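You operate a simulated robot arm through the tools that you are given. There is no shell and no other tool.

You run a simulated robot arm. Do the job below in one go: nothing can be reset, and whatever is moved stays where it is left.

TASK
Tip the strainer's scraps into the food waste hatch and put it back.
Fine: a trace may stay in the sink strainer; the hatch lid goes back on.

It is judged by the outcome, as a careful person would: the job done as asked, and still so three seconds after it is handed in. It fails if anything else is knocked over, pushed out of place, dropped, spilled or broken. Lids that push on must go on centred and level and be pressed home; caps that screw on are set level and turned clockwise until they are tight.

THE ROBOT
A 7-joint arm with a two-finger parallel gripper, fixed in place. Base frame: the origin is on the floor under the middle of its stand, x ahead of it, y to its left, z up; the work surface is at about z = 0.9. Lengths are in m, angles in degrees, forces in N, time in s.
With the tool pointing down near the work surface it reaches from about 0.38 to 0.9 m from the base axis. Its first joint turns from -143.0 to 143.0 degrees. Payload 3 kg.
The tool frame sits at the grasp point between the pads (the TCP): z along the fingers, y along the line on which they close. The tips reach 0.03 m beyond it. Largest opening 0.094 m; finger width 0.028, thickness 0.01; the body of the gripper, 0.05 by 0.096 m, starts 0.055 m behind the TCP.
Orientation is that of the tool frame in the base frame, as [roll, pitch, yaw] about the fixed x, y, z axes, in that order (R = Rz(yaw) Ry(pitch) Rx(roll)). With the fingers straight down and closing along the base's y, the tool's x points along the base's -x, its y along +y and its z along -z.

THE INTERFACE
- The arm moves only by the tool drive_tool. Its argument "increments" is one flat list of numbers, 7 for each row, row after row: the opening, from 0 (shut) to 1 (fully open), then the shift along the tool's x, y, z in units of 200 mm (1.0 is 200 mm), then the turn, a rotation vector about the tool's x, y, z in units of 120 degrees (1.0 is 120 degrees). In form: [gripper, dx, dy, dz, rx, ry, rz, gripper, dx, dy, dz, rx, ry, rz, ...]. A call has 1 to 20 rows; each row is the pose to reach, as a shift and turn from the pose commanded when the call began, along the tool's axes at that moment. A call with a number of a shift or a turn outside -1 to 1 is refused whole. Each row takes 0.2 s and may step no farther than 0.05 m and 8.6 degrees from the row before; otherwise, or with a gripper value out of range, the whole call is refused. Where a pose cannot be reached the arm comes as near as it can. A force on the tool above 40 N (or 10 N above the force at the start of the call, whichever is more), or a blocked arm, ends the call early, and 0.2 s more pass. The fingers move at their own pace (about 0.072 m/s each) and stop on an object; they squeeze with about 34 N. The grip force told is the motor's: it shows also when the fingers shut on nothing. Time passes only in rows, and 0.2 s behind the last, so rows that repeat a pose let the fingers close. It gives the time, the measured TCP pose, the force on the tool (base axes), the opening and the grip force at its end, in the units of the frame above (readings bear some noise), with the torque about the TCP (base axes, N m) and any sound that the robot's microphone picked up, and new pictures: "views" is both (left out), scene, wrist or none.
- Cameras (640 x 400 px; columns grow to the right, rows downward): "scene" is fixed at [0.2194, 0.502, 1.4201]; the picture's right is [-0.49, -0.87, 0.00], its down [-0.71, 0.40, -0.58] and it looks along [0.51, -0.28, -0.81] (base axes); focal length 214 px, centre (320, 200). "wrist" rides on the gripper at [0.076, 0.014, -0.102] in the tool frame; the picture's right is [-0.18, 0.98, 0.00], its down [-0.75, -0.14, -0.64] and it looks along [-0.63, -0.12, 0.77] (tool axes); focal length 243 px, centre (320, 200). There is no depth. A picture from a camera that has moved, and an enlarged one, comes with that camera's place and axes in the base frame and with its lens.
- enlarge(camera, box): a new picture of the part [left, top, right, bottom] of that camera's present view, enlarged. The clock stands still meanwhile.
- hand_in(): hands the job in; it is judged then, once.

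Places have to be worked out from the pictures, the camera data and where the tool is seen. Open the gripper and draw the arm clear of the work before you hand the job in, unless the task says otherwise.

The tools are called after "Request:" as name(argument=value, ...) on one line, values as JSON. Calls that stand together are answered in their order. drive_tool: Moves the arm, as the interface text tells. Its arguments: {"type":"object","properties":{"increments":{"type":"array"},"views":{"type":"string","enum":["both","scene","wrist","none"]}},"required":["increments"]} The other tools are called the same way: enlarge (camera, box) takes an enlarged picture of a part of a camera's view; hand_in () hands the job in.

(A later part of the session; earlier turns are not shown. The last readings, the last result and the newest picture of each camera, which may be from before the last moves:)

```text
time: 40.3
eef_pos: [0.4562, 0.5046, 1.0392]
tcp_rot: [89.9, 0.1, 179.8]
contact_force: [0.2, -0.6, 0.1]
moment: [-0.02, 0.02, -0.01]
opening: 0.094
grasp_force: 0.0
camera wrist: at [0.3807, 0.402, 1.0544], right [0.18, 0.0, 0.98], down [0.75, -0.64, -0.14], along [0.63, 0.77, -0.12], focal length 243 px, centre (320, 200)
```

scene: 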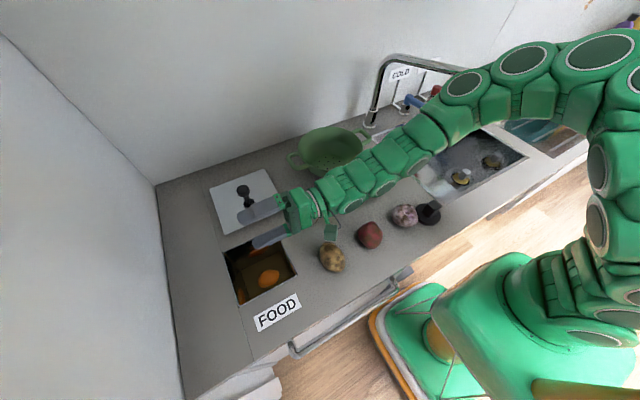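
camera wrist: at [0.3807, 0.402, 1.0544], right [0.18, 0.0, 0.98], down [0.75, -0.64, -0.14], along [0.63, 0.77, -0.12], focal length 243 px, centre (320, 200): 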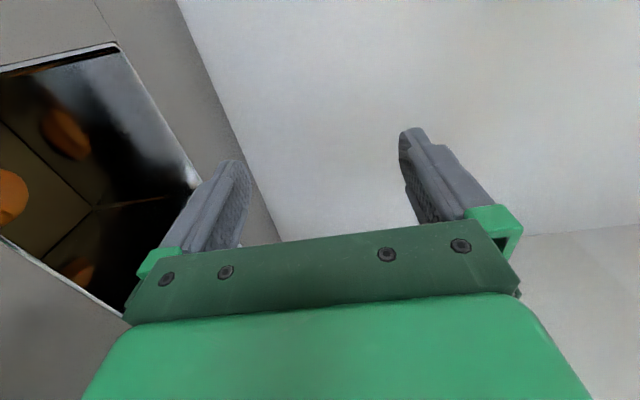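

At 90° it tracks exactly, with clear room around the potatoes and colander. I'll continue the rehearsal to 138° while rising.

Request:
drive_tool(increments=[1, 0, 0.075, -0.0185, -0.05, 0, 0, 1, 0, 0.15, -0.034, -0.1, 0, 0, 1, 0, 0.225, -0.0475, -0.15, 0, 0, 1, 0, 0.3, -0.0585, -0.2, 0, 0, 1, 0, 0.375, -0.0665, -0.25, 0, 0, 1, 0, 0.425, -0.0715, -0.3, 0, 0, 1, 0, 0.475, -0.0735, -0.35, 0, 0, 1, 0, 0.525, -0.073, -0.4, 0, 0], views="both")

```text
time: 42.1
eef_pos: [0.4568, 0.49, 1.1446]
tcp_rot: [41.8, 0.1, 179.9]
contact_force: [0.4, -0.3, 0.2]
moment: [0.03, 0.0, 0.0]
opening: 0.094
grasp_force: 0.1
camera wrist: at [0.3799, 0.4112, 1.0788], right [0.18, -0.73, 0.66], down [0.75, -0.32, -0.57], along [0.63, 0.6, 0.49], focal length 243 px, centre (320, 200)
```

scene: 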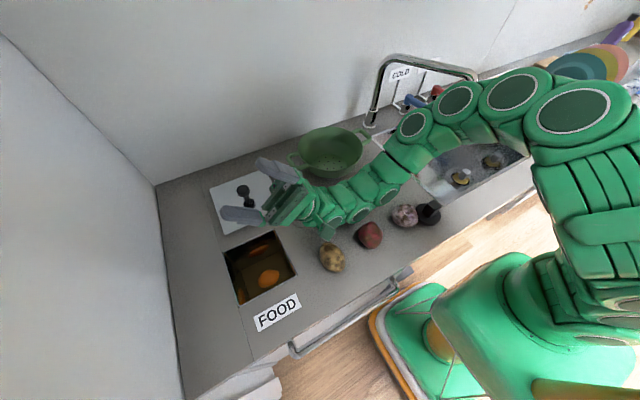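
wrist: 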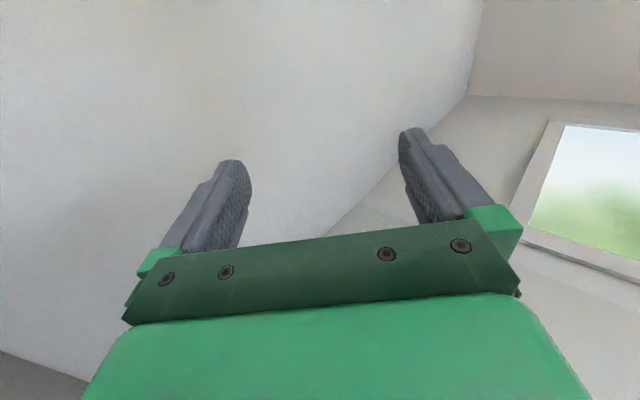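

138° is reachable with clearance all around, so the pour path is proven. I'll rotate back to vertical and return to the sink for the strainer.

Request:
drive_tool(increments=[1, 0, 0, 0, 0.0667, 0, 0, 1, 0, 0, 0, 0.1333, 0, 0, 1, 0, 0, 0, 0.2, 0, 0, 1, 0, 0, 0, 0.2667, 0, 0, 1, 0, 0, 0, 0.3333, 0, 0, 1, 0, 0, 0, 0.4, 0, 0, 1, 0, 0, 0, 0.4667, 0, 0, 1, 0, 0, 0, 0.5333, 0, 0, 1, 0, 0, 0, 0.6, 0, 0, 1, 0, 0, 0, 0.6667, 0, 0, 1, 0, 0, 0, 0.7333, 0, 0, 1, 0, 0, 0, 0.8, 0, 0, 1, 0, 0, 0, 0.8667, 0, 0, 1, 0, 0, 0, 0.9333, 0, 0, 1, 0, 0, 0, 1.0, 0, 0], views="none")

Request:
drive_tool(increments=[1, 0, 0, 0, 0.05, 0, 0, 1, 0, 0, 0, 0.1, 0, 0, 1, 0, 0, 0, 0.15, 0, 0], views="none")

```text
time: 45.3
eef_pos: [0.4562, 0.4901, 1.1453]
tcp_rot: [162.0, 0.1, 179.9]
contact_force: [-0.2, 0.0, -0.1]
moment: [0.0, 0.0, -0.02]
opening: 0.0936
grasp_force: 0.0
```

```text
time: 46.1
eef_pos: [0.4565, 0.4899, 1.1449]
tcp_rot: [180.0, 0.0, 179.9]
contact_force: [0.4, -1.2, 0.4]
moment: [0.01, 0.03, -0.02]
opening: 0.0941
grasp_force: 0.0
```

Now heading to the strainer along x ≈ 0.45 at z ≈ 1.145, at a gentle pace. This also tests the carry path.

Request:
drive_tool(increments=[1, 0.005, -0.143, 0, 0, 0, 0, 1, 0.01, -0.286, 0, 0, 0, 0, 1, 0.015, -0.429, 0, 0, 0, 0, 1, 0.02, -0.571, 0, 0, 0, 0, 1, 0.025, -0.714, 0, 0, 0, 0, 1, 0.03, -0.857, 0, 0, 0, 0, 1, 0.035, -1.0, 0, 0, 0, 0], views="none")

Request:
drive_tool(increments=[1, 0, -0.143, 0, 0, 0, 0, 1, 0, -0.286, 0, 0, 0, 0, 1, 0, -0.429, 0, 0, 0, 0, 1, 0, -0.571, 0, 0, 0, 0, 1, 0, -0.714, 0, 0, 0, 0, 1, 0, -0.857, 0, 0, 0, 0, 1, 0, -1.0, 0, 0, 0, 0], views="none")

Request:
drive_tool(increments=[1, 0, -0.143, 0, 0, 0, 0, 1, 0, -0.286, 0, 0, 0, 0, 1, 0, -0.429, 0, 0, 0, 0, 1, 0, -0.571, 0, 0, 0, 0, 1, 0, -0.714, 0, 0, 0, 0, 1, 0, -0.857, 0, 0, 0, 0, 1, 0, -1.0, 0, 0, 0, 0], views="none")

Request:
drive_tool(increments=[1, 0, -0.143, 0, 0, 0, 0, 1, 0, -0.286, 0, 0, 0, 0, 1, 0, -0.429, 0, 0, 0, 0, 1, 0, -0.571, 0, 0, 0, 0, 1, 0, -0.714, 0, 0, 0, 0, 1, 0, -0.857, 0, 0, 0, 0, 1, 0, -0.92, 0, 0, 0, 0], views="both")

```text
time: 47.7
eef_pos: [0.4488, 0.2904, 1.1445]
tcp_rot: [179.9, 0.0, 179.9]
contact_force: [0.0, 0.8, -0.9]
moment: [-0.01, 0.0, -0.01]
opening: 0.0943
grasp_force: 0.0
```

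```text
time: 49.3
eef_pos: [0.449, 0.088, 1.1464]
tcp_rot: [-180.0, 0.2, 180.0]
contact_force: [-0.8, 0.5, 0.4]
moment: [0.03, 0.01, 0.02]
opening: 0.0941
grasp_force: 0.1
```

```text
time: 50.9
eef_pos: [0.4508, -0.1099, 1.1428]
tcp_rot: [179.9, -0.1, -180.0]
contact_force: [0.5, -0.3, 0.3]
moment: [0.0, 0.04, 0.0]
opening: 0.0938
grasp_force: 0.0
```

```text
time: 52.5
eef_pos: [0.4479, -0.2951, 1.1451]
tcp_rot: [179.8, 0.0, 179.9]
contact_force: [-0.1, 0.2, 0.0]
moment: [-0.01, 0.01, -0.01]
opening: 0.094
grasp_force: 0.0
camera wrist: at [0.3717, -0.281, 1.2481], right [0.18, 0.98, 0.0], down [0.75, -0.14, 0.64], along [0.63, -0.12, -0.77], focal length 243 px, centre (320, 200)
```

scene: 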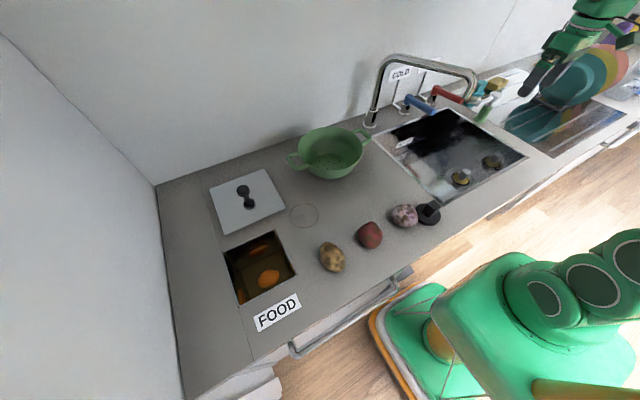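
wrist: 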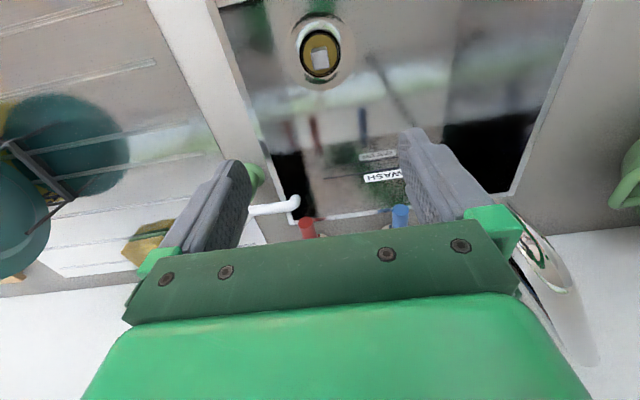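

The carry path is smooth and level. I'm above the strainer, so I'll check the handle position precisely before going down.

Request:
enlarge(camera="wrist", box=[280, 10, 360, 90])

Request:
enlarge(camera="scene", box=[420, 40, 580, 190])

```text
5.00 times, centred on (320, 50) of wrist
camera zoom: at [0.3717, -0.281, 1.2481], right [0.18, 0.98, 0.0], down [0.75, -0.14, 0.64], along [0.63, -0.12, -0.77], focal length 1213 px, centre (320, 950)
```

zoom: 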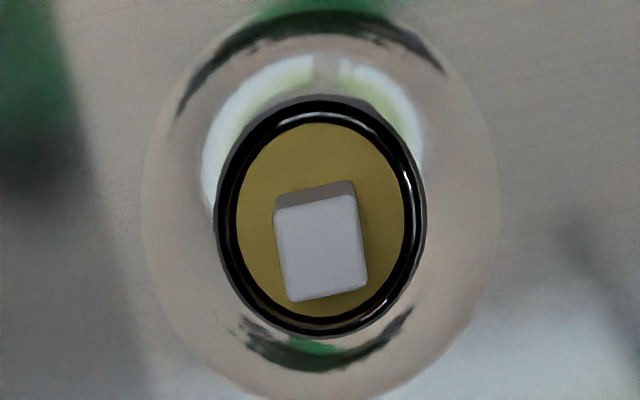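

```text
2.67 times, centred on (500, 115) of scene
camera zoom: at [0.2194, 0.502, 1.4201], right [-0.49, -0.87, 0.0], down [-0.71, 0.4, -0.58], along [0.51, -0.28, -0.81], focal length 572 px, centre (-160, 427)
```

zoom: 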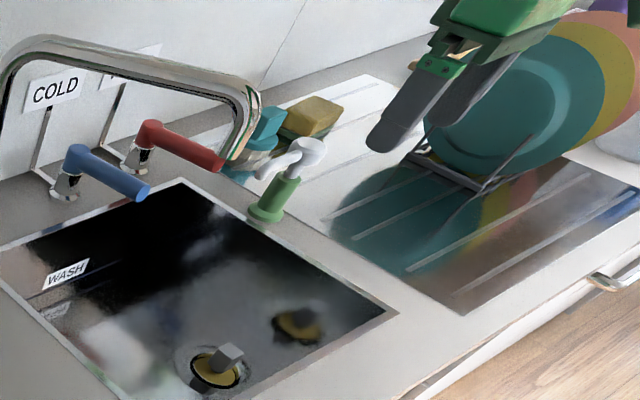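

The handle centre is at (0.449, -0.296), within 1–2 mm of the tool axis. I'll descend the first part into the sink and recheck.

Request:
drive_tool(increments=[1, -0.005, -0.005, 0.18, 0, 0, 0, 1, -0.005, -0.005, 0.36, 0, 0, 0, 1, -0.005, -0.005, 0.54, 0, 0, 0, 1, -0.005, -0.005, 0.72, 0, 0, 0, 1, -0.005, -0.005, 0.88, 0, 0, 0, 1, -0.005, -0.005, 1.0, 0, 0, 0], views="both")

```text
time: 53.9
eef_pos: [0.4486, -0.2958, 0.945]
tcp_rot: [180.0, 0.0, 179.8]
contact_force: [0.1, -0.3, 0.5]
moment: [0.04, 0.0, 0.01]
opening: 0.0942
grasp_force: 0.1
camera wrist: at [0.3724, -0.282, 1.0486], right [0.19, 0.98, 0.0], down [0.75, -0.14, 0.64], along [0.63, -0.12, -0.77], focal length 243 px, centre (320, 200)
```

scene: 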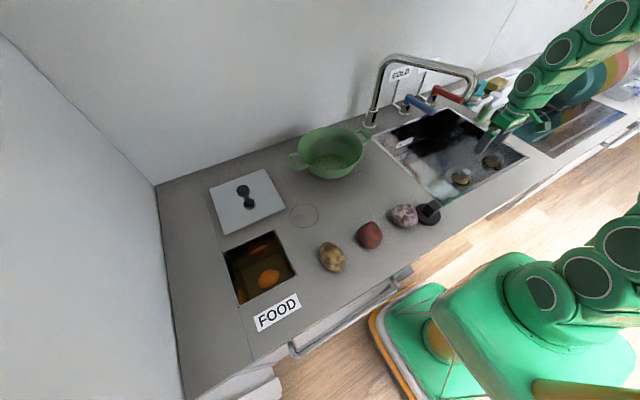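
wrist: 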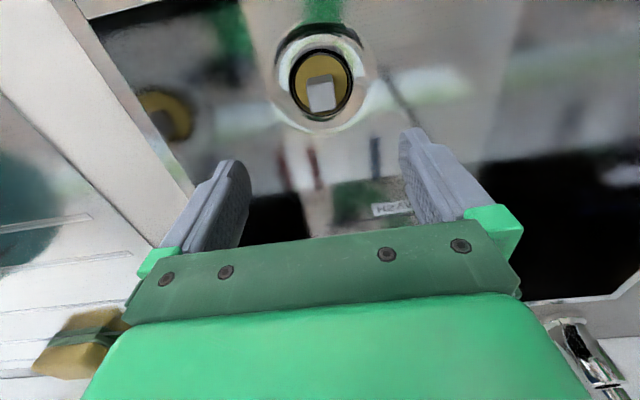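

Request:
enlarge(camera="wrist", box=[270, 20, 380, 140])

```text
3.33 times, centred on (325, 80) of wrist
camera zoom: at [0.3724, -0.282, 1.0486], right [0.19, 0.98, 0.0], down [0.75, -0.14, 0.64], along [0.63, -0.12, -0.77], focal length 809 px, centre (303, 600)
```

zoom: 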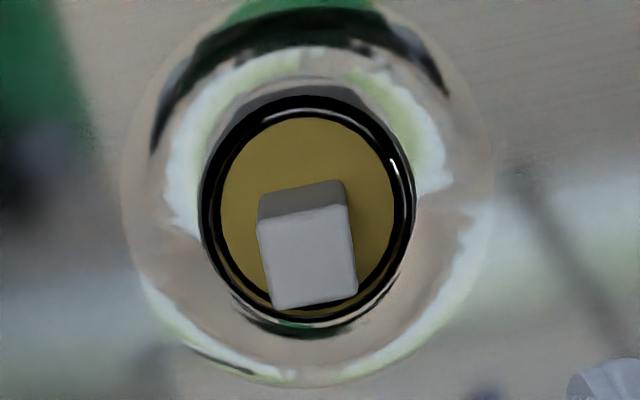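

The handle top is at z ≈ 0.79 and the rim at ≈ 0.745. I'll descend to TCP z = 0.79, with tips about 1.5 cm above the rim level, then check before closing.

Request:
drive_tool(increments=[1, -0.005, 0, 0.16, 0, 0, 0, 1, -0.005, 0, 0.32, 0, 0, 0, 1, -0.005, 0, 0.48, 0, 0, 0, 1, -0.005, 0, 0.62, 0, 0, 0, 1, -0.005, 0, 0.72, 0, 0, 0, 1, -0.005, 0, 0.775, 0, 0, 0], views="both")

```text
time: 55.1
eef_pos: [0.451, -0.2978, 0.8032]
tcp_rot: [-179.8, 0.2, 179.9]
contact_force: [0.0, 0.2, -0.4]
moment: [0.01, 0.0, 0.01]
opening: 0.0938
grasp_force: 0.2
stopped in row 6: the force on the tool passed its limit at 70 N (the readings are from after the stop); the commanded pose is now the measured one
camera wrist: at [0.3762, -0.2822, 0.9069], right [0.19, 0.98, 0.0], down [0.75, -0.14, 0.65], along [0.63, -0.12, -0.76], focal length 243 px, centre (320, 200)
```

scene: 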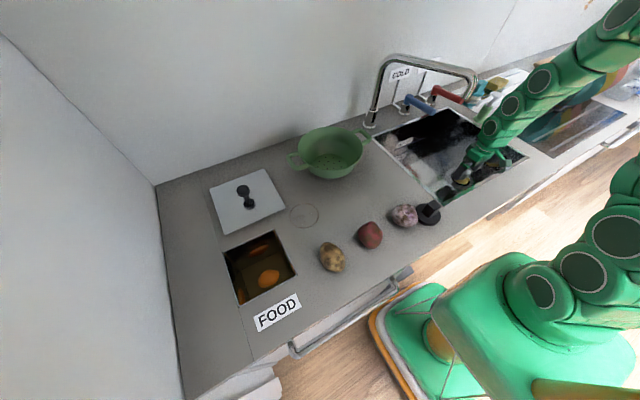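
wrist: 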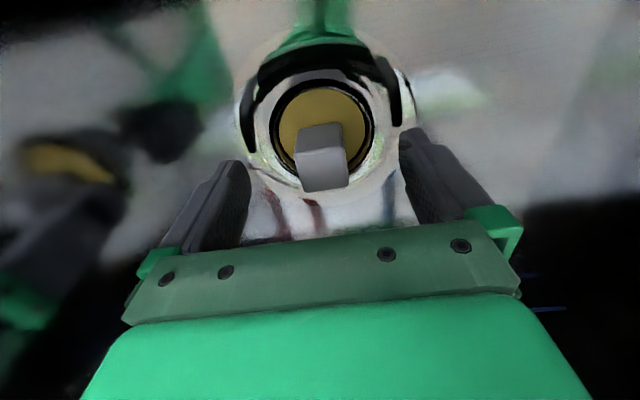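

The 70 N contact at TCP z ≈ 0.80 means the open fingertips touched the sink floor around the recessed drain. I'll raise slightly and look closely, then come down with the fingers partly closed so they fit inside the drain ring.

Request:
drive_tool(increments=[1, 0, 0, -0.05, 0, 0, 0, 1, 0.0, 0.0, -0.1, 0, 0, 0], views="wrist")

Request:
enlarge(camera="wrist", box=[220, 40, 430, 200])

Request:
enlarge(camera="scene", box=[430, 130, 530, 210])

```text
time: 55.7
eef_pos: [0.4518, -0.2964, 0.825]
tcp_rot: [-179.8, 0.1, 179.9]
contact_force: [-0.3, 0.1, -0.3]
moment: [0.0, 0.0, 0.01]
opening: 0.0938
grasp_force: 0.1
camera wrist: at [0.376, -0.2811, 0.9271], right [0.19, 0.98, 0.0], down [0.75, -0.14, 0.65], along [0.63, -0.12, -0.76], focal length 243 px, centre (320, 200)
```

wrist: 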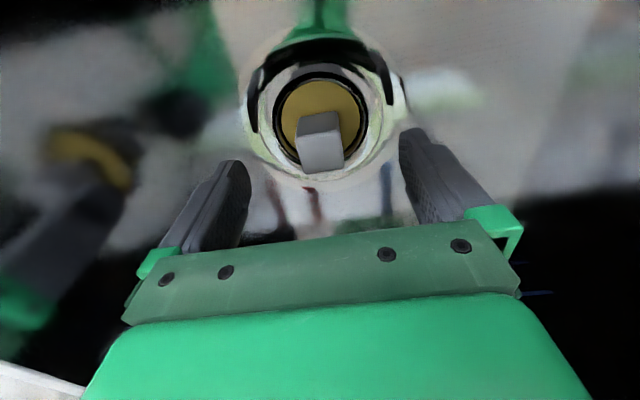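

```text
2.50 times, centred on (325, 120) of wrist
camera zoom: at [0.376, -0.2811, 0.9271], right [0.19, 0.98, 0.0], down [0.75, -0.14, 0.65], along [0.63, -0.12, -0.76], focal length 606 px, centre (308, 400)
```

zoom: 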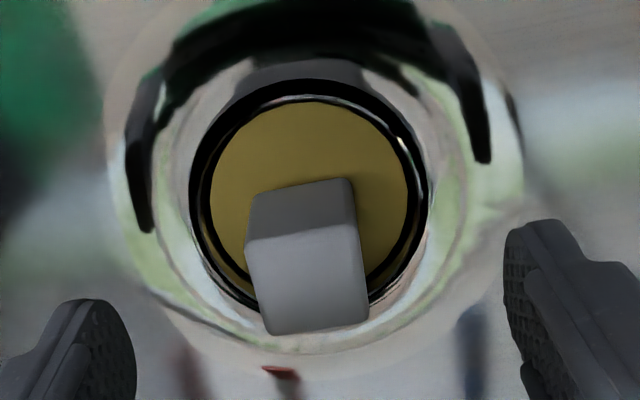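

```text
5.00 times, centred on (480, 170) of scene
camera zoom: at [0.2194, 0.502, 1.4201], right [-0.49, -0.87, 0.0], down [-0.71, 0.4, -0.58], along [0.51, -0.28, -0.81], focal length 1072 px, centre (-480, 350)
```

zoom: 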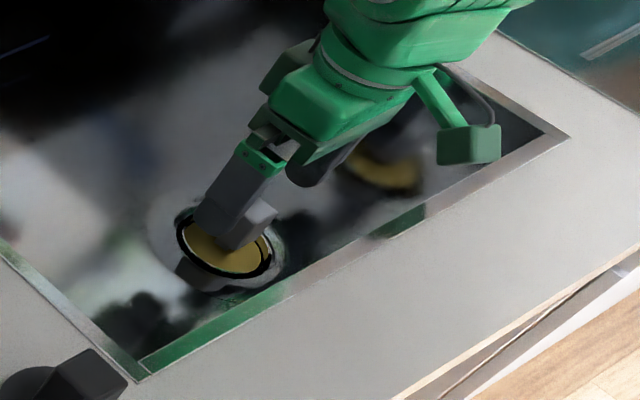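

The handle top is at z ≈ 0.79 and the ring (radius ≈ 0.036) is recessed at ≈ 0.747, with the sink floor higher around it. I'll pre-close the fingers to about 46 mm above the handle, then descend inside the drain recess.

Request:
drive_tool(increments=[1, 0.0115, 0, -0.06, 0, 0, 0, 0.49, 0.0115, 0, -0.06, 0, 0, 0, 0.49, 0.0115, 0, -0.06, 0, 0, 0, 0.49, 0.0115, 0, -0.06, 0, 0, 0, 0.49, 0.0115, 0, -0.06, 0, 0, 0], views="wrist")

Request:
enlarge(camera="wrist", box=[220, 40, 430, 240])

```text
time: 56.9
eef_pos: [0.4506, -0.2949, 0.8348]
tcp_rot: [-179.8, 0.2, 179.9]
contact_force: [0.3, -0.5, -0.6]
moment: [-0.01, 0.0, 0.0]
opening: 0.0462
grasp_force: 0.0
camera wrist: at [0.3742, -0.2814, 0.9385], right [0.19, 0.98, 0.0], down [0.75, -0.14, 0.64], along [0.63, -0.12, -0.76], focal length 243 px, centre (320, 200)
```

wrist: 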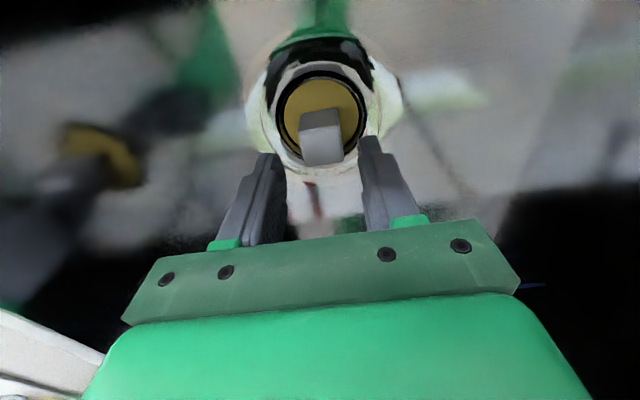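

```text
2.00 times, centred on (325, 140) of wrist
camera zoom: at [0.3742, -0.2814, 0.9385], right [0.19, 0.98, 0.0], down [0.75, -0.14, 0.64], along [0.63, -0.12, -0.76], focal length 485 px, centre (310, 320)
```

zoom: 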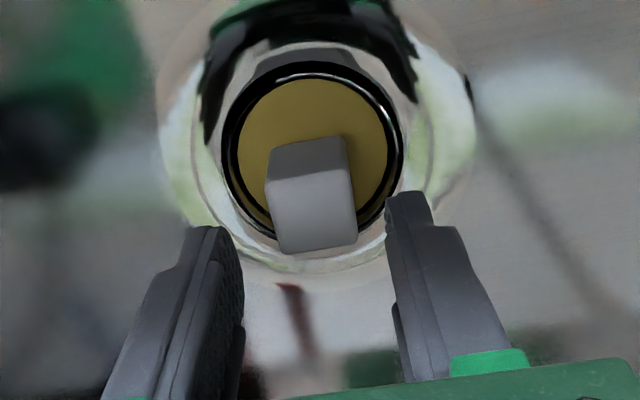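

The fingers are at 46 mm and centred on the handle. I'll descend gently to z ≈ 0.79.

Request:
drive_tool(increments=[0.49, 0.003, 0, 0.06, 0, 0, 0, 0.49, 0.003, 0, 0.12, 0, 0, 0, 0.49, 0.003, 0, 0.17, 0, 0, 0, 0.49, 0.003, 0, 0.2, 0, 0, 0, 0.49, 0.003, 0, 0.22, 0, 0, 0], views="wrist")

```text
time: 57.7
eef_pos: [0.4514, -0.2968, 0.8061]
tcp_rot: [-179.8, 0.4, 179.9]
contact_force: [0.3, -0.6, -1.2]
moment: [-0.01, 0.01, -0.01]
opening: 0.0459
grasp_force: 0.0
stopped in row 3: the force on the tool passed its limit at 67 N (the readings are from after the stop); the commanded pose is now the measured one
camera wrist: at [0.3749, -0.2825, 0.9085], right [0.19, 0.98, 0.0], down [0.75, -0.14, 0.65], along [0.64, -0.12, -0.76], focal length 243 px, centre (320, 200)
```

wrist: 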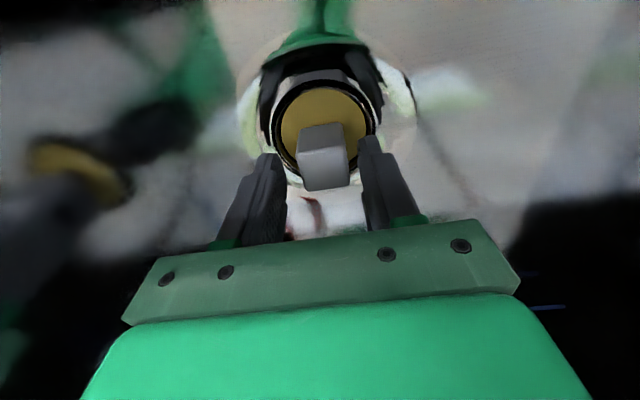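

Contact came at the same height with narrow fingers, so it isn't the fingertips. The camera housing, at about (0.375, -0.28, 0.908), is meeting the sink's front rim. I'll rise and turn the tool 90° (yaw 90) so the camera hangs over the sink's interior; the handle is square, so gripping along x works equally well.

Request:
drive_tool(increments=[0.49, 0, 0, -0.15, 0, 0, 0, 0.49, 0, 0, -0.35, 0, 0, 0, 0.6, 0, 0, -0.55, 0, 0, 0, 0.6, 0, 0, -0.72, 0, 0, 0], views="none")

Request:
drive_tool(increments=[0.6, 0, 0, 0, 0, 0, 0.068, 0.6, 0, 0, 0, 0, 0, 0.136, 0.6, 0, 0, 0, 0, 0, 0.204, 0.6, 0, 0, 0, 0, 0, 0.272, 0.6, 0, 0, 0, 0, 0, 0.34, 0.6, 0, 0, 0, 0, 0, 0.408, 0.6, 0, 0, 0, 0, 0, 0.476, 0.6, 0, 0, 0, 0, 0, 0.544, 0.6, 0, 0, 0, 0, 0, 0.612, 0.6, 0, 0, 0, 0, 0, 0.68, 0.6, 0, 0, 0, 0, 0, 0.75], views="both")

```text
time: 58.7
eef_pos: [0.4506, -0.2976, 0.9525]
tcp_rot: [-179.7, 0.4, 179.9]
contact_force: [0.6, -0.3, 0.0]
moment: [0.02, 0.01, -0.01]
opening: 0.0564
grasp_force: 0.1
```

```text
time: 61.1
eef_pos: [0.4497, -0.2985, 0.9486]
tcp_rot: [179.6, 0.2, 89.7]
contact_force: [-0.6, -0.7, 0.0]
moment: [0.03, 0.01, 0.03]
opening: 0.0568
grasp_force: 0.1
camera wrist: at [0.4648, -0.2207, 1.0525], right [0.98, -0.19, 0.01], down [-0.15, -0.75, 0.64], along [-0.12, -0.63, -0.76], focal length 243 px, centre (320, 200)
```

scene: 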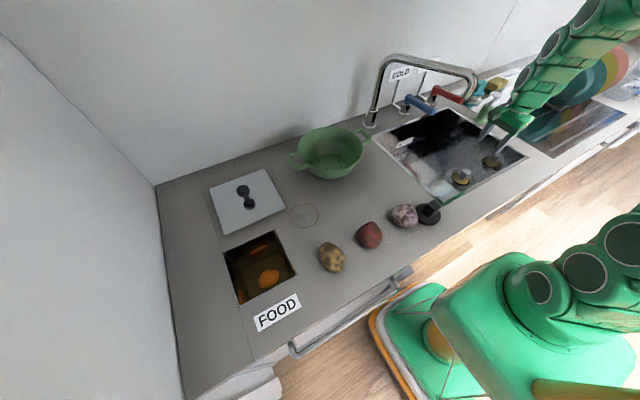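
wrist: 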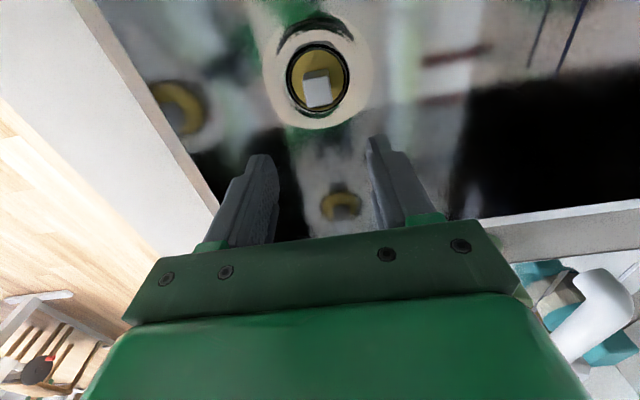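

The tool is now at yaw 90 with the camera over the sink's interior. I'll re-measure the handle from this angle.

Request:
enlarge(camera="wrist", box=[260, 30, 380, 140])

```text
3.64 times, centred on (320, 85) of wrist
camera zoom: at [0.4648, -0.2207, 1.0525], right [0.98, -0.19, 0.01], down [-0.15, -0.75, 0.64], along [-0.12, -0.63, -0.76], focal length 882 px, centre (320, 618)
```

zoom: 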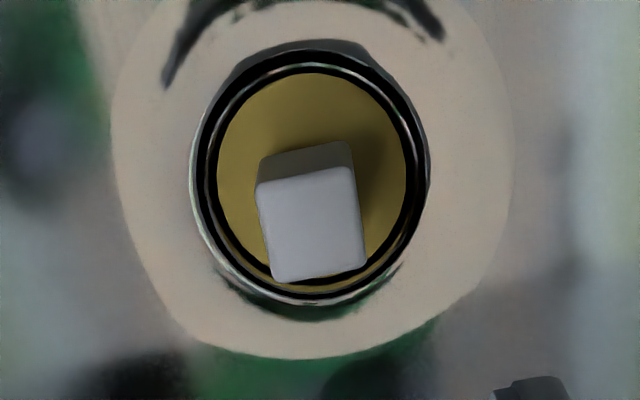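

The handle centre is at (0.449, -0.295). I'll align, set the fingers to 46 mm and descend to z ≈ 0.79.

Request:
drive_tool(increments=[0.49, 0.018, -0.003, 0.15, 0.003, 0.001, -0.002, 0.49, 0.018, -0.003, 0.3, 0.003, 0.001, -0.002, 0.49, 0.018, -0.003, 0.45, 0.003, 0.001, -0.002, 0.49, 0.018, -0.003, 0.58, 0.003, 0.001, -0.002, 0.49, 0.018, -0.003, 0.68, 0.003, 0.001, -0.002, 0.49, 0.018, -0.003, 0.74, 0.003, 0.001, -0.002, 0.49, 0.018, -0.003, 0.77, 0.003, 0.001, -0.002, 0.49, 0.018, -0.003, 0.793, 0.003, 0.001, -0.002], views="both")

```text
time: 62.9
eef_pos: [0.4505, -0.2955, 0.7922]
tcp_rot: [179.9, 0.1, 90.2]
contact_force: [0.3, 1.0, -0.3]
moment: [-0.01, -0.03, 0.01]
opening: 0.0462
grasp_force: 0.1
camera wrist: at [0.4657, -0.2175, 0.8944], right [0.98, -0.18, 0.0], down [-0.14, -0.75, 0.64], along [-0.12, -0.63, -0.77], focal length 243 px, centre (320, 200)
```

scene: 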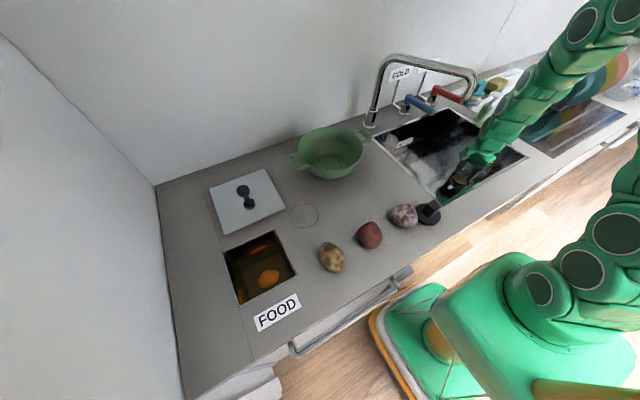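
wrist: 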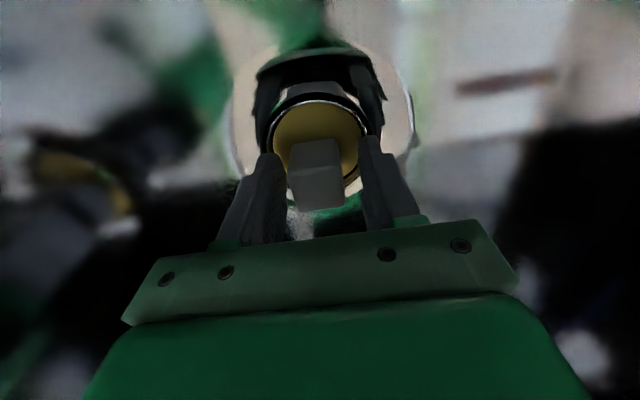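

No contact this time. I'll check the fingers around the handle before closing.

Request:
enlarge(camera="wrist", box=[230, 80, 410, 250])

Request:
enlarge(camera="scene", box=[430, 140, 510, 210])

```text
2.35 times, centred on (320, 165) of wrist
camera zoom: at [0.4657, -0.2175, 0.8944], right [0.98, -0.18, 0.0], down [-0.14, -0.75, 0.64], along [-0.12, -0.63, -0.77], focal length 571 px, centre (320, 282)
```

zoom: 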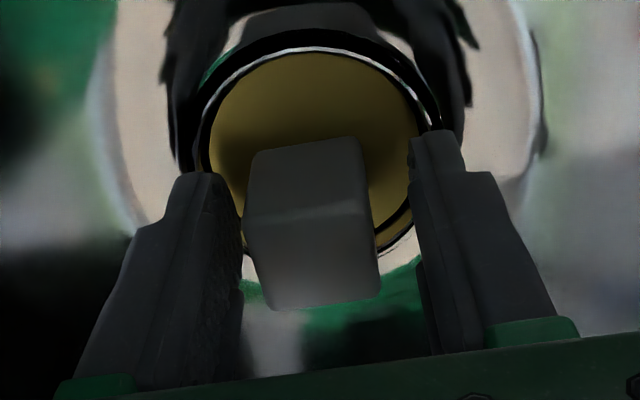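

```text
5.71 times, centred on (470, 175) of scene
camera zoom: at [0.2194, 0.502, 1.4201], right [-0.49, -0.87, 0.0], down [-0.71, 0.4, -0.58], along [0.51, -0.28, -0.81], focal length 1226 px, centre (-537, 343)
```

zoom: 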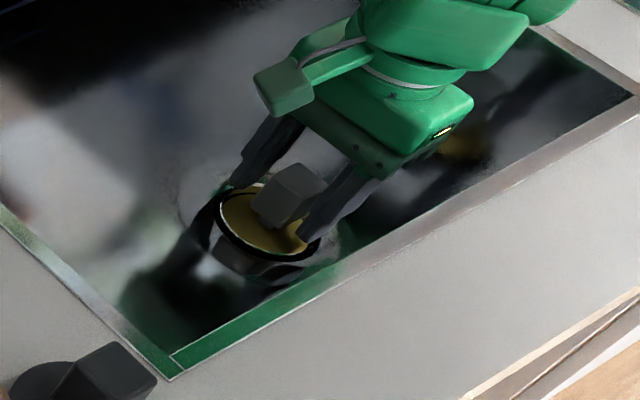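

The handle sits between the fingers with about 28 mm of overlap. Closing now.

Request:
drive_tool(increments=[0, 0, 0, 0, 0, 0, 0, 0, 0, 0, 0, 0, 0, 0, 0, 0, 0, 0, 0, 0, 0, 0, 0, 0, 0, 0, 0, 0], views="wrist")

```text
time: 63.9
eef_pos: [0.4512, -0.2947, 0.7922]
tcp_rot: [179.8, 0.1, 90.2]
contact_force: [-0.2, -0.5, 0.4]
moment: [0.01, 0.03, -0.02]
opening: 0.0315
grasp_force: 33.7
camera wrist: at [0.4656, -0.2174, 0.8944], right [0.98, -0.18, 0.0], down [-0.14, -0.75, 0.64], along [-0.12, -0.63, -0.77], focal length 243 px, centre (320, 200)
```

wrist: 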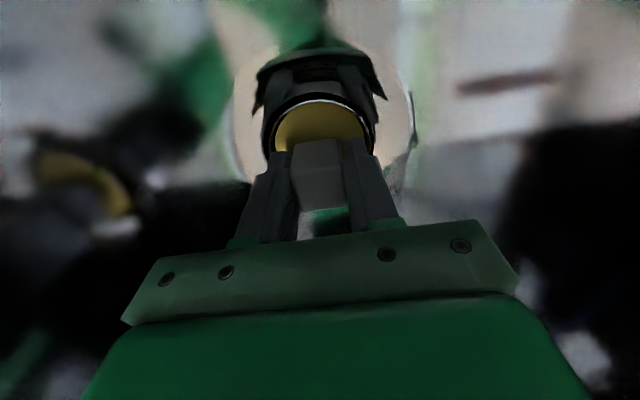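

Gripped at 31.5 mm with 34 N. I'll lift very slowly and straight by a few cm, and check the strainer is following level.

Request:
drive_tool(increments=[0, 0, 0, -0.01, 0, 0, 0, 0, 0, 0, -0.03, 0, 0, 0, 0, 0, 0, -0.06, 0, 0, 0, 0, 0, 0, -0.1, 0, 0, 0, 0, 0, 0, -0.14, 0, 0, 0, 0, 0, 0, -0.18, 0, 0, 0], views="both")

Request:
enlarge(camera="scene", box=[430, 140, 510, 210])

Request:
enlarge(camera="wrist", box=[230, 60, 410, 230])

```text
time: 65.3
eef_pos: [0.4518, -0.2936, 0.8257]
tcp_rot: [179.9, 0.1, 90.0]
contact_force: [-0.3, -0.6, 0.1]
moment: [0.03, 0.0, 0.0]
opening: 0.0312
grasp_force: 33.7
camera wrist: at [0.4659, -0.2169, 0.9294], right [0.98, -0.18, 0.0], down [-0.14, -0.75, 0.64], along [-0.12, -0.63, -0.77], focal length 243 px, centre (320, 200)
```

scene: 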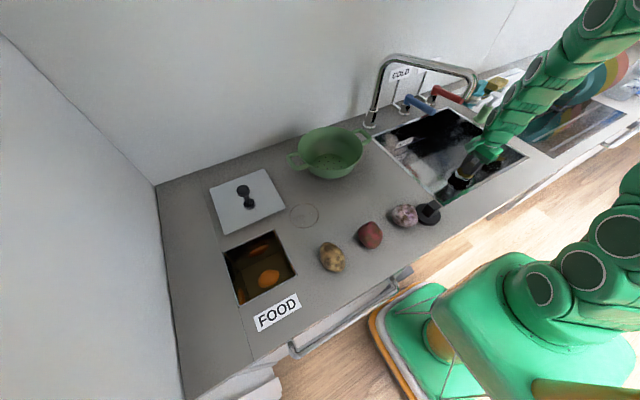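
wrist: 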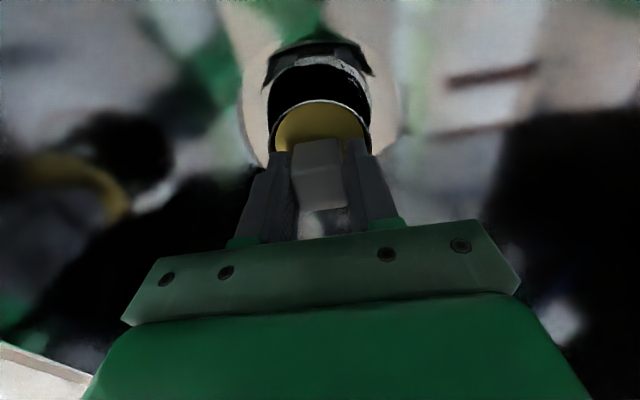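

```text
5.71 times, centred on (470, 175) of scene
camera zoom: at [0.2194, 0.502, 1.4201], right [-0.49, -0.87, 0.0], down [-0.71, 0.4, -0.58], along [0.51, -0.28, -0.81], focal length 1226 px, centre (-537, 343)
```

zoom: 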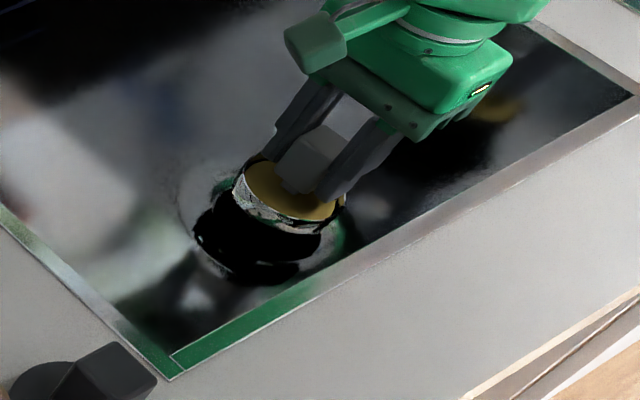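

```text
2.35 times, centred on (320, 145) of wrist
camera zoom: at [0.4659, -0.2169, 0.9294], right [0.98, -0.18, 0.0], down [-0.14, -0.75, 0.64], along [-0.12, -0.63, -0.77], focal length 571 px, centre (320, 329)
```

zoom: 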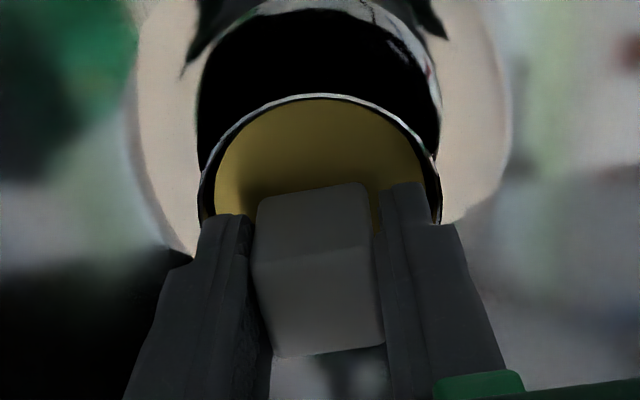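

The strainer lifts out level: it's a chrome basket filled with yellow scraps, held firmly. I'll continue lifting smoothly, easing towards x ≈ 0.43 to stay clear of the spout.

Request:
drive_tool(increments=[0, 0, 0, -0.03, 0, 0, 0, 0, 0, 0, -0.08, 0, 0, 0, 0, 0, 0, -0.15, 0, 0, 0, 0, 0, -0.01, -0.25, 0, 0, 0, 0, 0, -0.02, -0.35, 0, 0, 0, 0, 0, -0.03, -0.45, 0, 0, 0, 0, 0, -0.04, -0.55, 0, 0, 0, 0, 0, -0.05, -0.65, 0, 0, 0, 0, 0, -0.06, -0.75, 0, 0, 0, 0, 0, -0.07, -0.83, 0, 0, 0, 0, 0, -0.08, -0.89, 0, 0, 0, 0, 0, -0.09, -0.92, 0, 0, 0], views="both")

```text
time: 67.9
eef_pos: [0.4322, -0.2942, 1.0116]
tcp_rot: [-180.0, 0.1, 90.1]
contact_force: [0.4, 0.8, -1.6]
moment: [-0.01, -0.02, -0.01]
opening: 0.0316
grasp_force: 33.8
camera wrist: at [0.4461, -0.2174, 1.1143], right [0.98, -0.18, 0.0], down [-0.14, -0.75, 0.64], along [-0.12, -0.63, -0.77], focal length 243 px, centre (320, 200)
```

scene: 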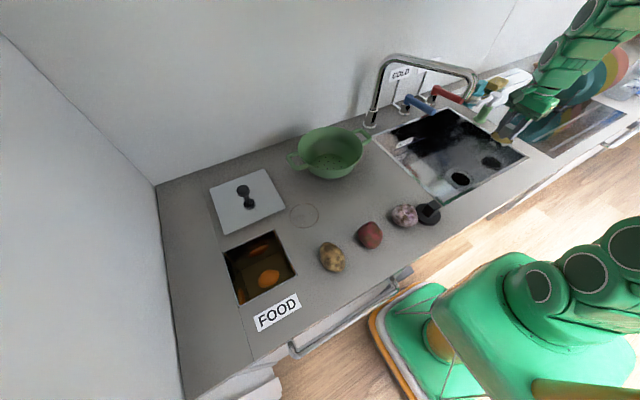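
wrist: 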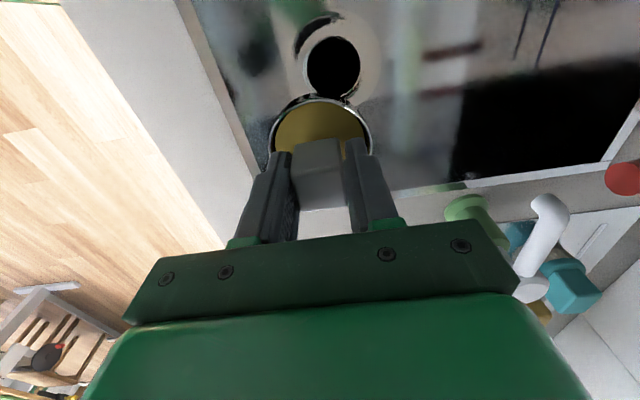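

The strainer is out and level. I'll look at its depth, then continue up.

Request:
enlarge(camera="scene", box=[470, 70, 570, 160])

Request:
drive_tool(increments=[0, 0, 0, -0.03, 0, 0, 0, 0, 0, 0, -0.1, 0, 0, 0, 0, 0, 0, -0.2, 0, 0, 0, 0, 0, 0, -0.3, 0, 0, 0, 0, 0, 0, -0.4, 0, 0, 0, 0, 0, 0, -0.47, 0, 0, 0, 0, 0, 0, -0.5, 0, 0, 0], views="none")

```text
4.44 times, centred on (520, 115) of scene
camera zoom: at [0.2194, 0.502, 1.4201], right [-0.49, -0.87, 0.0], down [-0.71, 0.4, -0.58], along [0.51, -0.28, -0.81], focal length 953 px, centre (-569, 578)
```

zoom: 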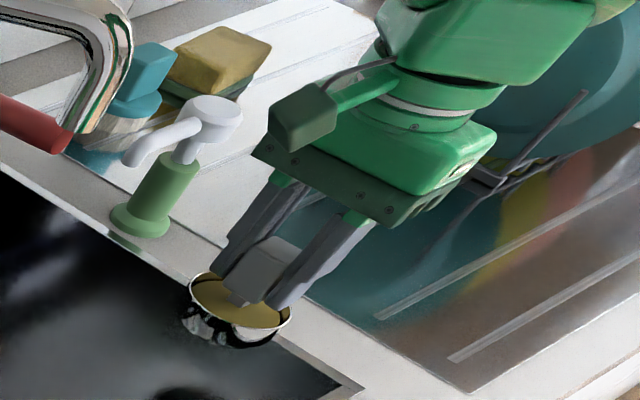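

```text
time: 69.5
eef_pos: [0.4317, -0.2929, 1.1114]
tcp_rot: [-179.9, 0.0, 90.1]
contact_force: [0.6, -0.8, -0.8]
moment: [-0.02, 0.03, 0.0]
opening: 0.0312
grasp_force: 34.5
```

Lift complete at z = 1.11. Now the slow level carry to the hatch, moving along +y while gradually turning the tool from yaw 90 to 180.

Request:
drive_tool(increments=[0, 0.03, 0, 0, 0, 0, -0.006, 0, 0.1, 0, 0, 0, 0, -0.02, 0, 0.22, 0, 0, 0, 0, -0.04, 0, 0.35, 0, 0, 0, 0, -0.062, 0, 0.48, 0, 0, 0, 0, -0.085, 0, 0.61, 0, 0, 0, 0, -0.108, 0, 0.73, 0, 0, 0, 0, -0.13, 0, 0.81, 0, 0, 0, 0, -0.144, 0, 0.85, 0, 0, 0, 0, -0.15], views="none")

Request:
drive_tool(increments=[0, 0.0285, 0.0093, 0, 0, 0, -0.006, 0, 0.095, 0.031, 0, 0, 0, -0.02, 0, 0.209, 0.068, 0, 0, 0, -0.04, 0, 0.333, 0.108, 0, 0, 0, -0.062, 0, 0.456, 0.148, 0, 0, 0, -0.085, 0, 0.58, 0.188, 0, 0, 0, -0.108, 0, 0.694, 0.226, 0, 0, 0, -0.13, 0, 0.77, 0.25, 0, 0, 0, -0.144, 0, 0.808, 0.263, 0, 0, 0, -0.15], views="both")

```text
time: 71.5
eef_pos: [0.4339, -0.1233, 1.1118]
tcp_rot: [-180.0, 0.2, 108.1]
contact_force: [-0.3, -0.4, 0.1]
moment: [0.02, 0.01, 0.02]
opening: 0.0314
grasp_force: 33.3
```

```text
time: 73.5
eef_pos: [0.432, 0.0453, 1.1106]
tcp_rot: [-179.9, 0.1, 126.1]
contact_force: [-0.9, -0.1, -1.0]
moment: [0.01, 0.02, -0.01]
opening: 0.0316
grasp_force: 33.9
camera wrist: at [0.3988, 0.1175, 1.214], right [0.9, 0.43, 0.0], down [0.33, -0.69, 0.64], along [0.28, -0.58, -0.77], focal length 243 px, centre (320, 200)
```

scene: 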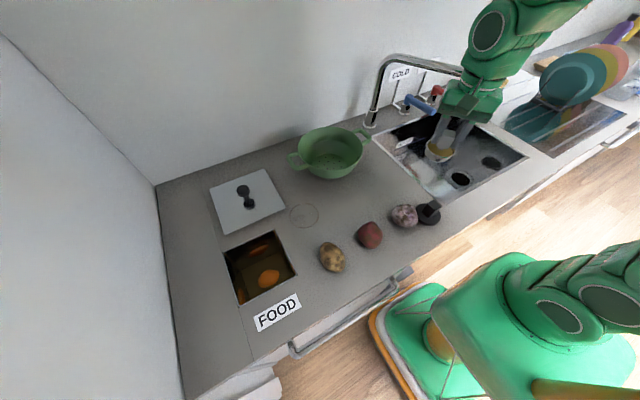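
wrist: 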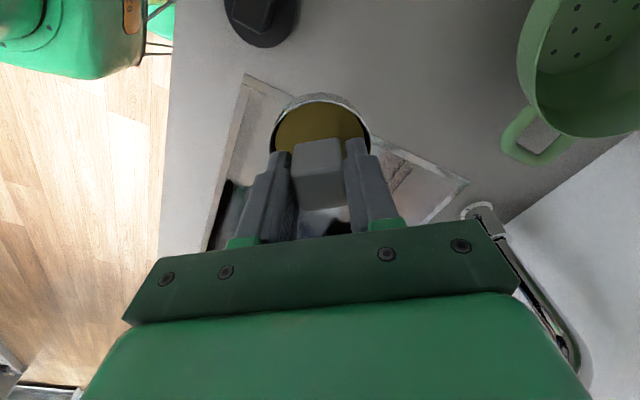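

The strainer is level and its contents intact. I'll take a closer look at its shape, then keep carrying.

Request:
enlarge(camera="scene", box=[410, 80, 500, 170])

Request:
drive_tool(increments=[0, 0.024, 0.0176, 0, 0, 0, -0.006, 0, 0.081, 0.059, 0, 0, 0, -0.02, 0, 0.178, 0.129, 0, 0, 0, -0.04, 0, 0.283, 0.206, 0, 0, 0, -0.062, 0, 0.388, 0.282, 0, 0, 0, -0.085, 0, 0.493, 0.359, 0, 0, 0, -0.108, 0, 0.59, 0.429, 0, 0, 0, -0.13, 0, 0.655, 0.476, 0, 0, 0, -0.144, 0, 0.688, 0.5, 0, 0, 0, -0.15], views="none")

Request:
drive_tool(increments=[0, 0.0176, 0.024, 0, 0, 0, -0.006, 0, 0.059, 0.081, 0, 0, 0, -0.02, 0, 0.129, 0.178, 0, 0, 0, -0.04, 0, 0.206, 0.283, 0, 0, 0, -0.062, 0, 0.282, 0.388, 0, 0, 0, -0.085, 0, 0.359, 0.493, 0, 0, 0, -0.108, 0, 0.429, 0.59, 0, 0, 0, -0.13, 0, 0.476, 0.655, 0, 0, 0, -0.144, 0, 0.5, 0.688, 0, 0, 0, -0.15], views="both")

```text
4.44 times, centred on (455, 125) of scene
camera zoom: at [0.2194, 0.502, 1.4201], right [-0.49, -0.87, 0.0], down [-0.71, 0.4, -0.58], along [0.51, -0.28, -0.81], focal length 953 px, centre (-280, 533)
```

zoom: 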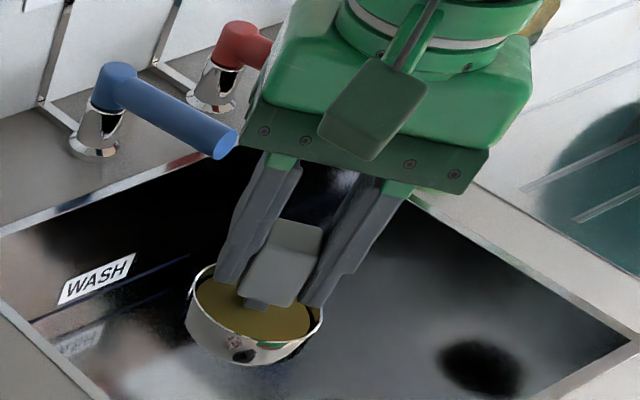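

```text
time: 75.5
eef_pos: [0.4316, 0.2178, 1.1104]
tcp_rot: [-179.9, 0.2, 144.1]
contact_force: [0.1, 0.0, -1.3]
moment: [0.0, 0.0, 0.02]
opening: 0.0315
grasp_force: 34.1
```

```text
time: 77.5
eef_pos: [0.4309, 0.386, 1.1116]
tcp_rot: [-179.9, 0.1, 162.0]
contact_force: [-1.1, 0.2, -0.2]
moment: [-0.03, 0.03, 0.05]
opening: 0.0316
grasp_force: 33.7
camera wrist: at [0.3632, 0.4238, 1.2143], right [0.48, 0.88, 0.0], down [0.67, -0.36, 0.64], along [0.56, -0.31, -0.77], focal length 243 px, centre (320, 200)
```

scene: 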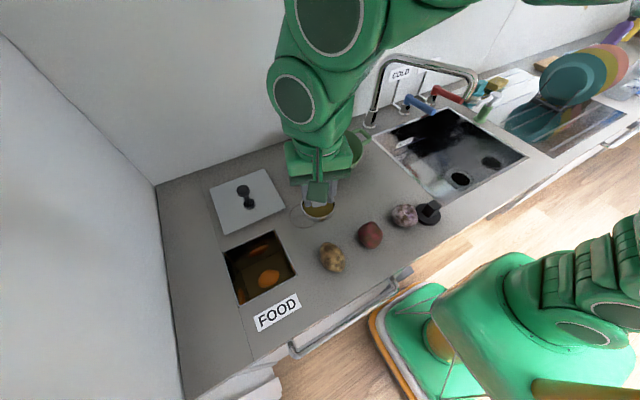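
wrist: 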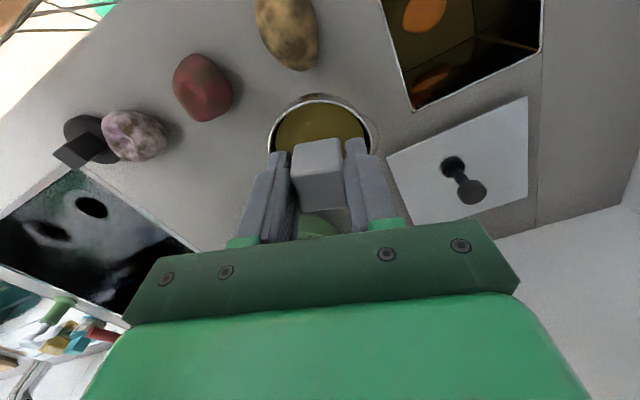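

The contents are steady and the potatoes untouched. Last carry segment: to (0.453, 0.575) at yaw 180, over the hatch.

Request:
drive_tool(increments=[0, 0.0066, 0.033, 0, 0, 0, -0.006, 0, 0.022, 0.11, 0, 0, 0, -0.02, 0, 0.049, 0.243, 0, 0, 0, -0.04, 0, 0.078, 0.386, 0, 0, 0, -0.062, 0, 0.107, 0.529, 0, 0, 0, -0.085, 0, 0.136, 0.673, 0, 0, 0, -0.108, 0, 0.162, 0.805, 0, 0, 0, -0.13, 0, 0.18, 0.893, 0, 0, 0, -0.144, 0, 0.189, 0.9375, 0, 0, 0, -0.15], views="both")

```text
time: 79.5
eef_pos: [0.4523, 0.5773, 1.1091]
tcp_rot: [-179.9, 0.0, -179.9]
contact_force: [0.2, 0.1, -0.5]
moment: [0.0, -0.03, 0.0]
opening: 0.0313
grasp_force: 34.0
camera wrist: at [0.3771, 0.5913, 1.2126], right [0.18, 0.98, 0.0], down [0.75, -0.14, 0.64], along [0.63, -0.12, -0.77], focal length 243 px, centre (320, 200)
```

scene: 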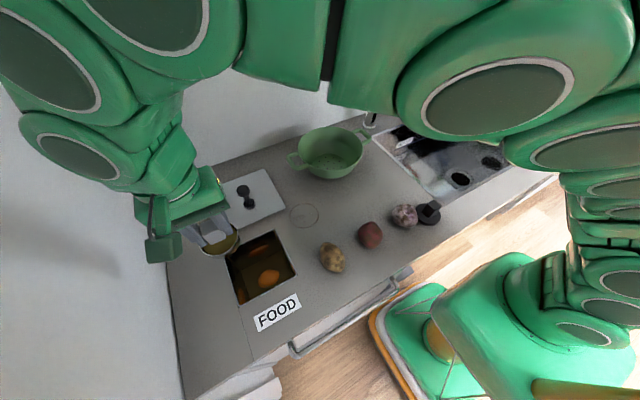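
wrist: 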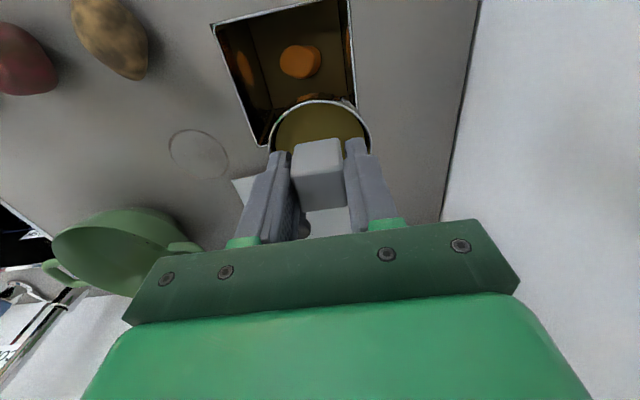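

The hatch hole spans x 0.381–0.523, y 0.474–0.616, and the strainer is over its left half as planned. I'll lower to z ≈ 1.015, so the rim is about 6 cm above the hole.

Request:
drive_tool(increments=[0, 0, 0, 0.03, 0, 0, 0, 0, 0, 0, 0.09, 0, 0, 0, 0, 0, 0, 0.18, 0, 0, 0, 0, 0, 0, 0.28, 0, 0, 0, 0, 0, 0, 0.37, 0, 0, 0, 0, 0, 0, 0.44, 0, 0, 0, 0, 0, 0, 0.47, 0, 0, 0], views="both")

```text
time: 81.1
eef_pos: [0.4531, 0.5744, 1.0141]
tcp_rot: [-179.8, 0.0, -179.7]
contact_force: [0.0, -0.3, -0.1]
moment: [0.01, 0.02, 0.01]
opening: 0.0315
grasp_force: 34.1
camera wrist: at [0.3778, 0.5911, 1.1181], right [0.18, 0.98, 0.0], down [0.75, -0.14, 0.64], along [0.63, -0.12, -0.77], focal length 243 px, centre (320, 200)
```

scene: 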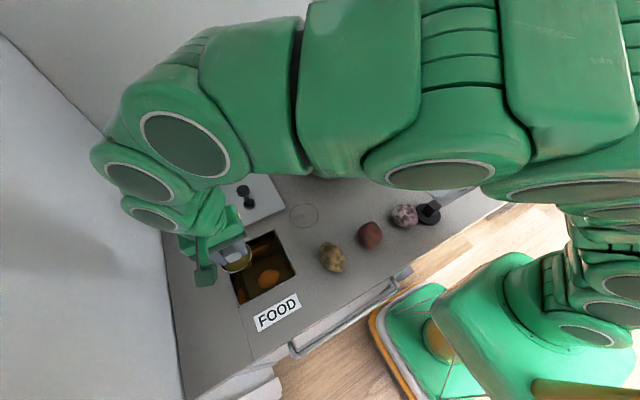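
wrist: 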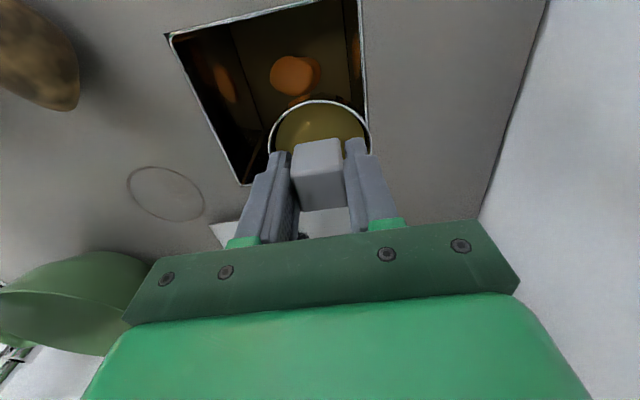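

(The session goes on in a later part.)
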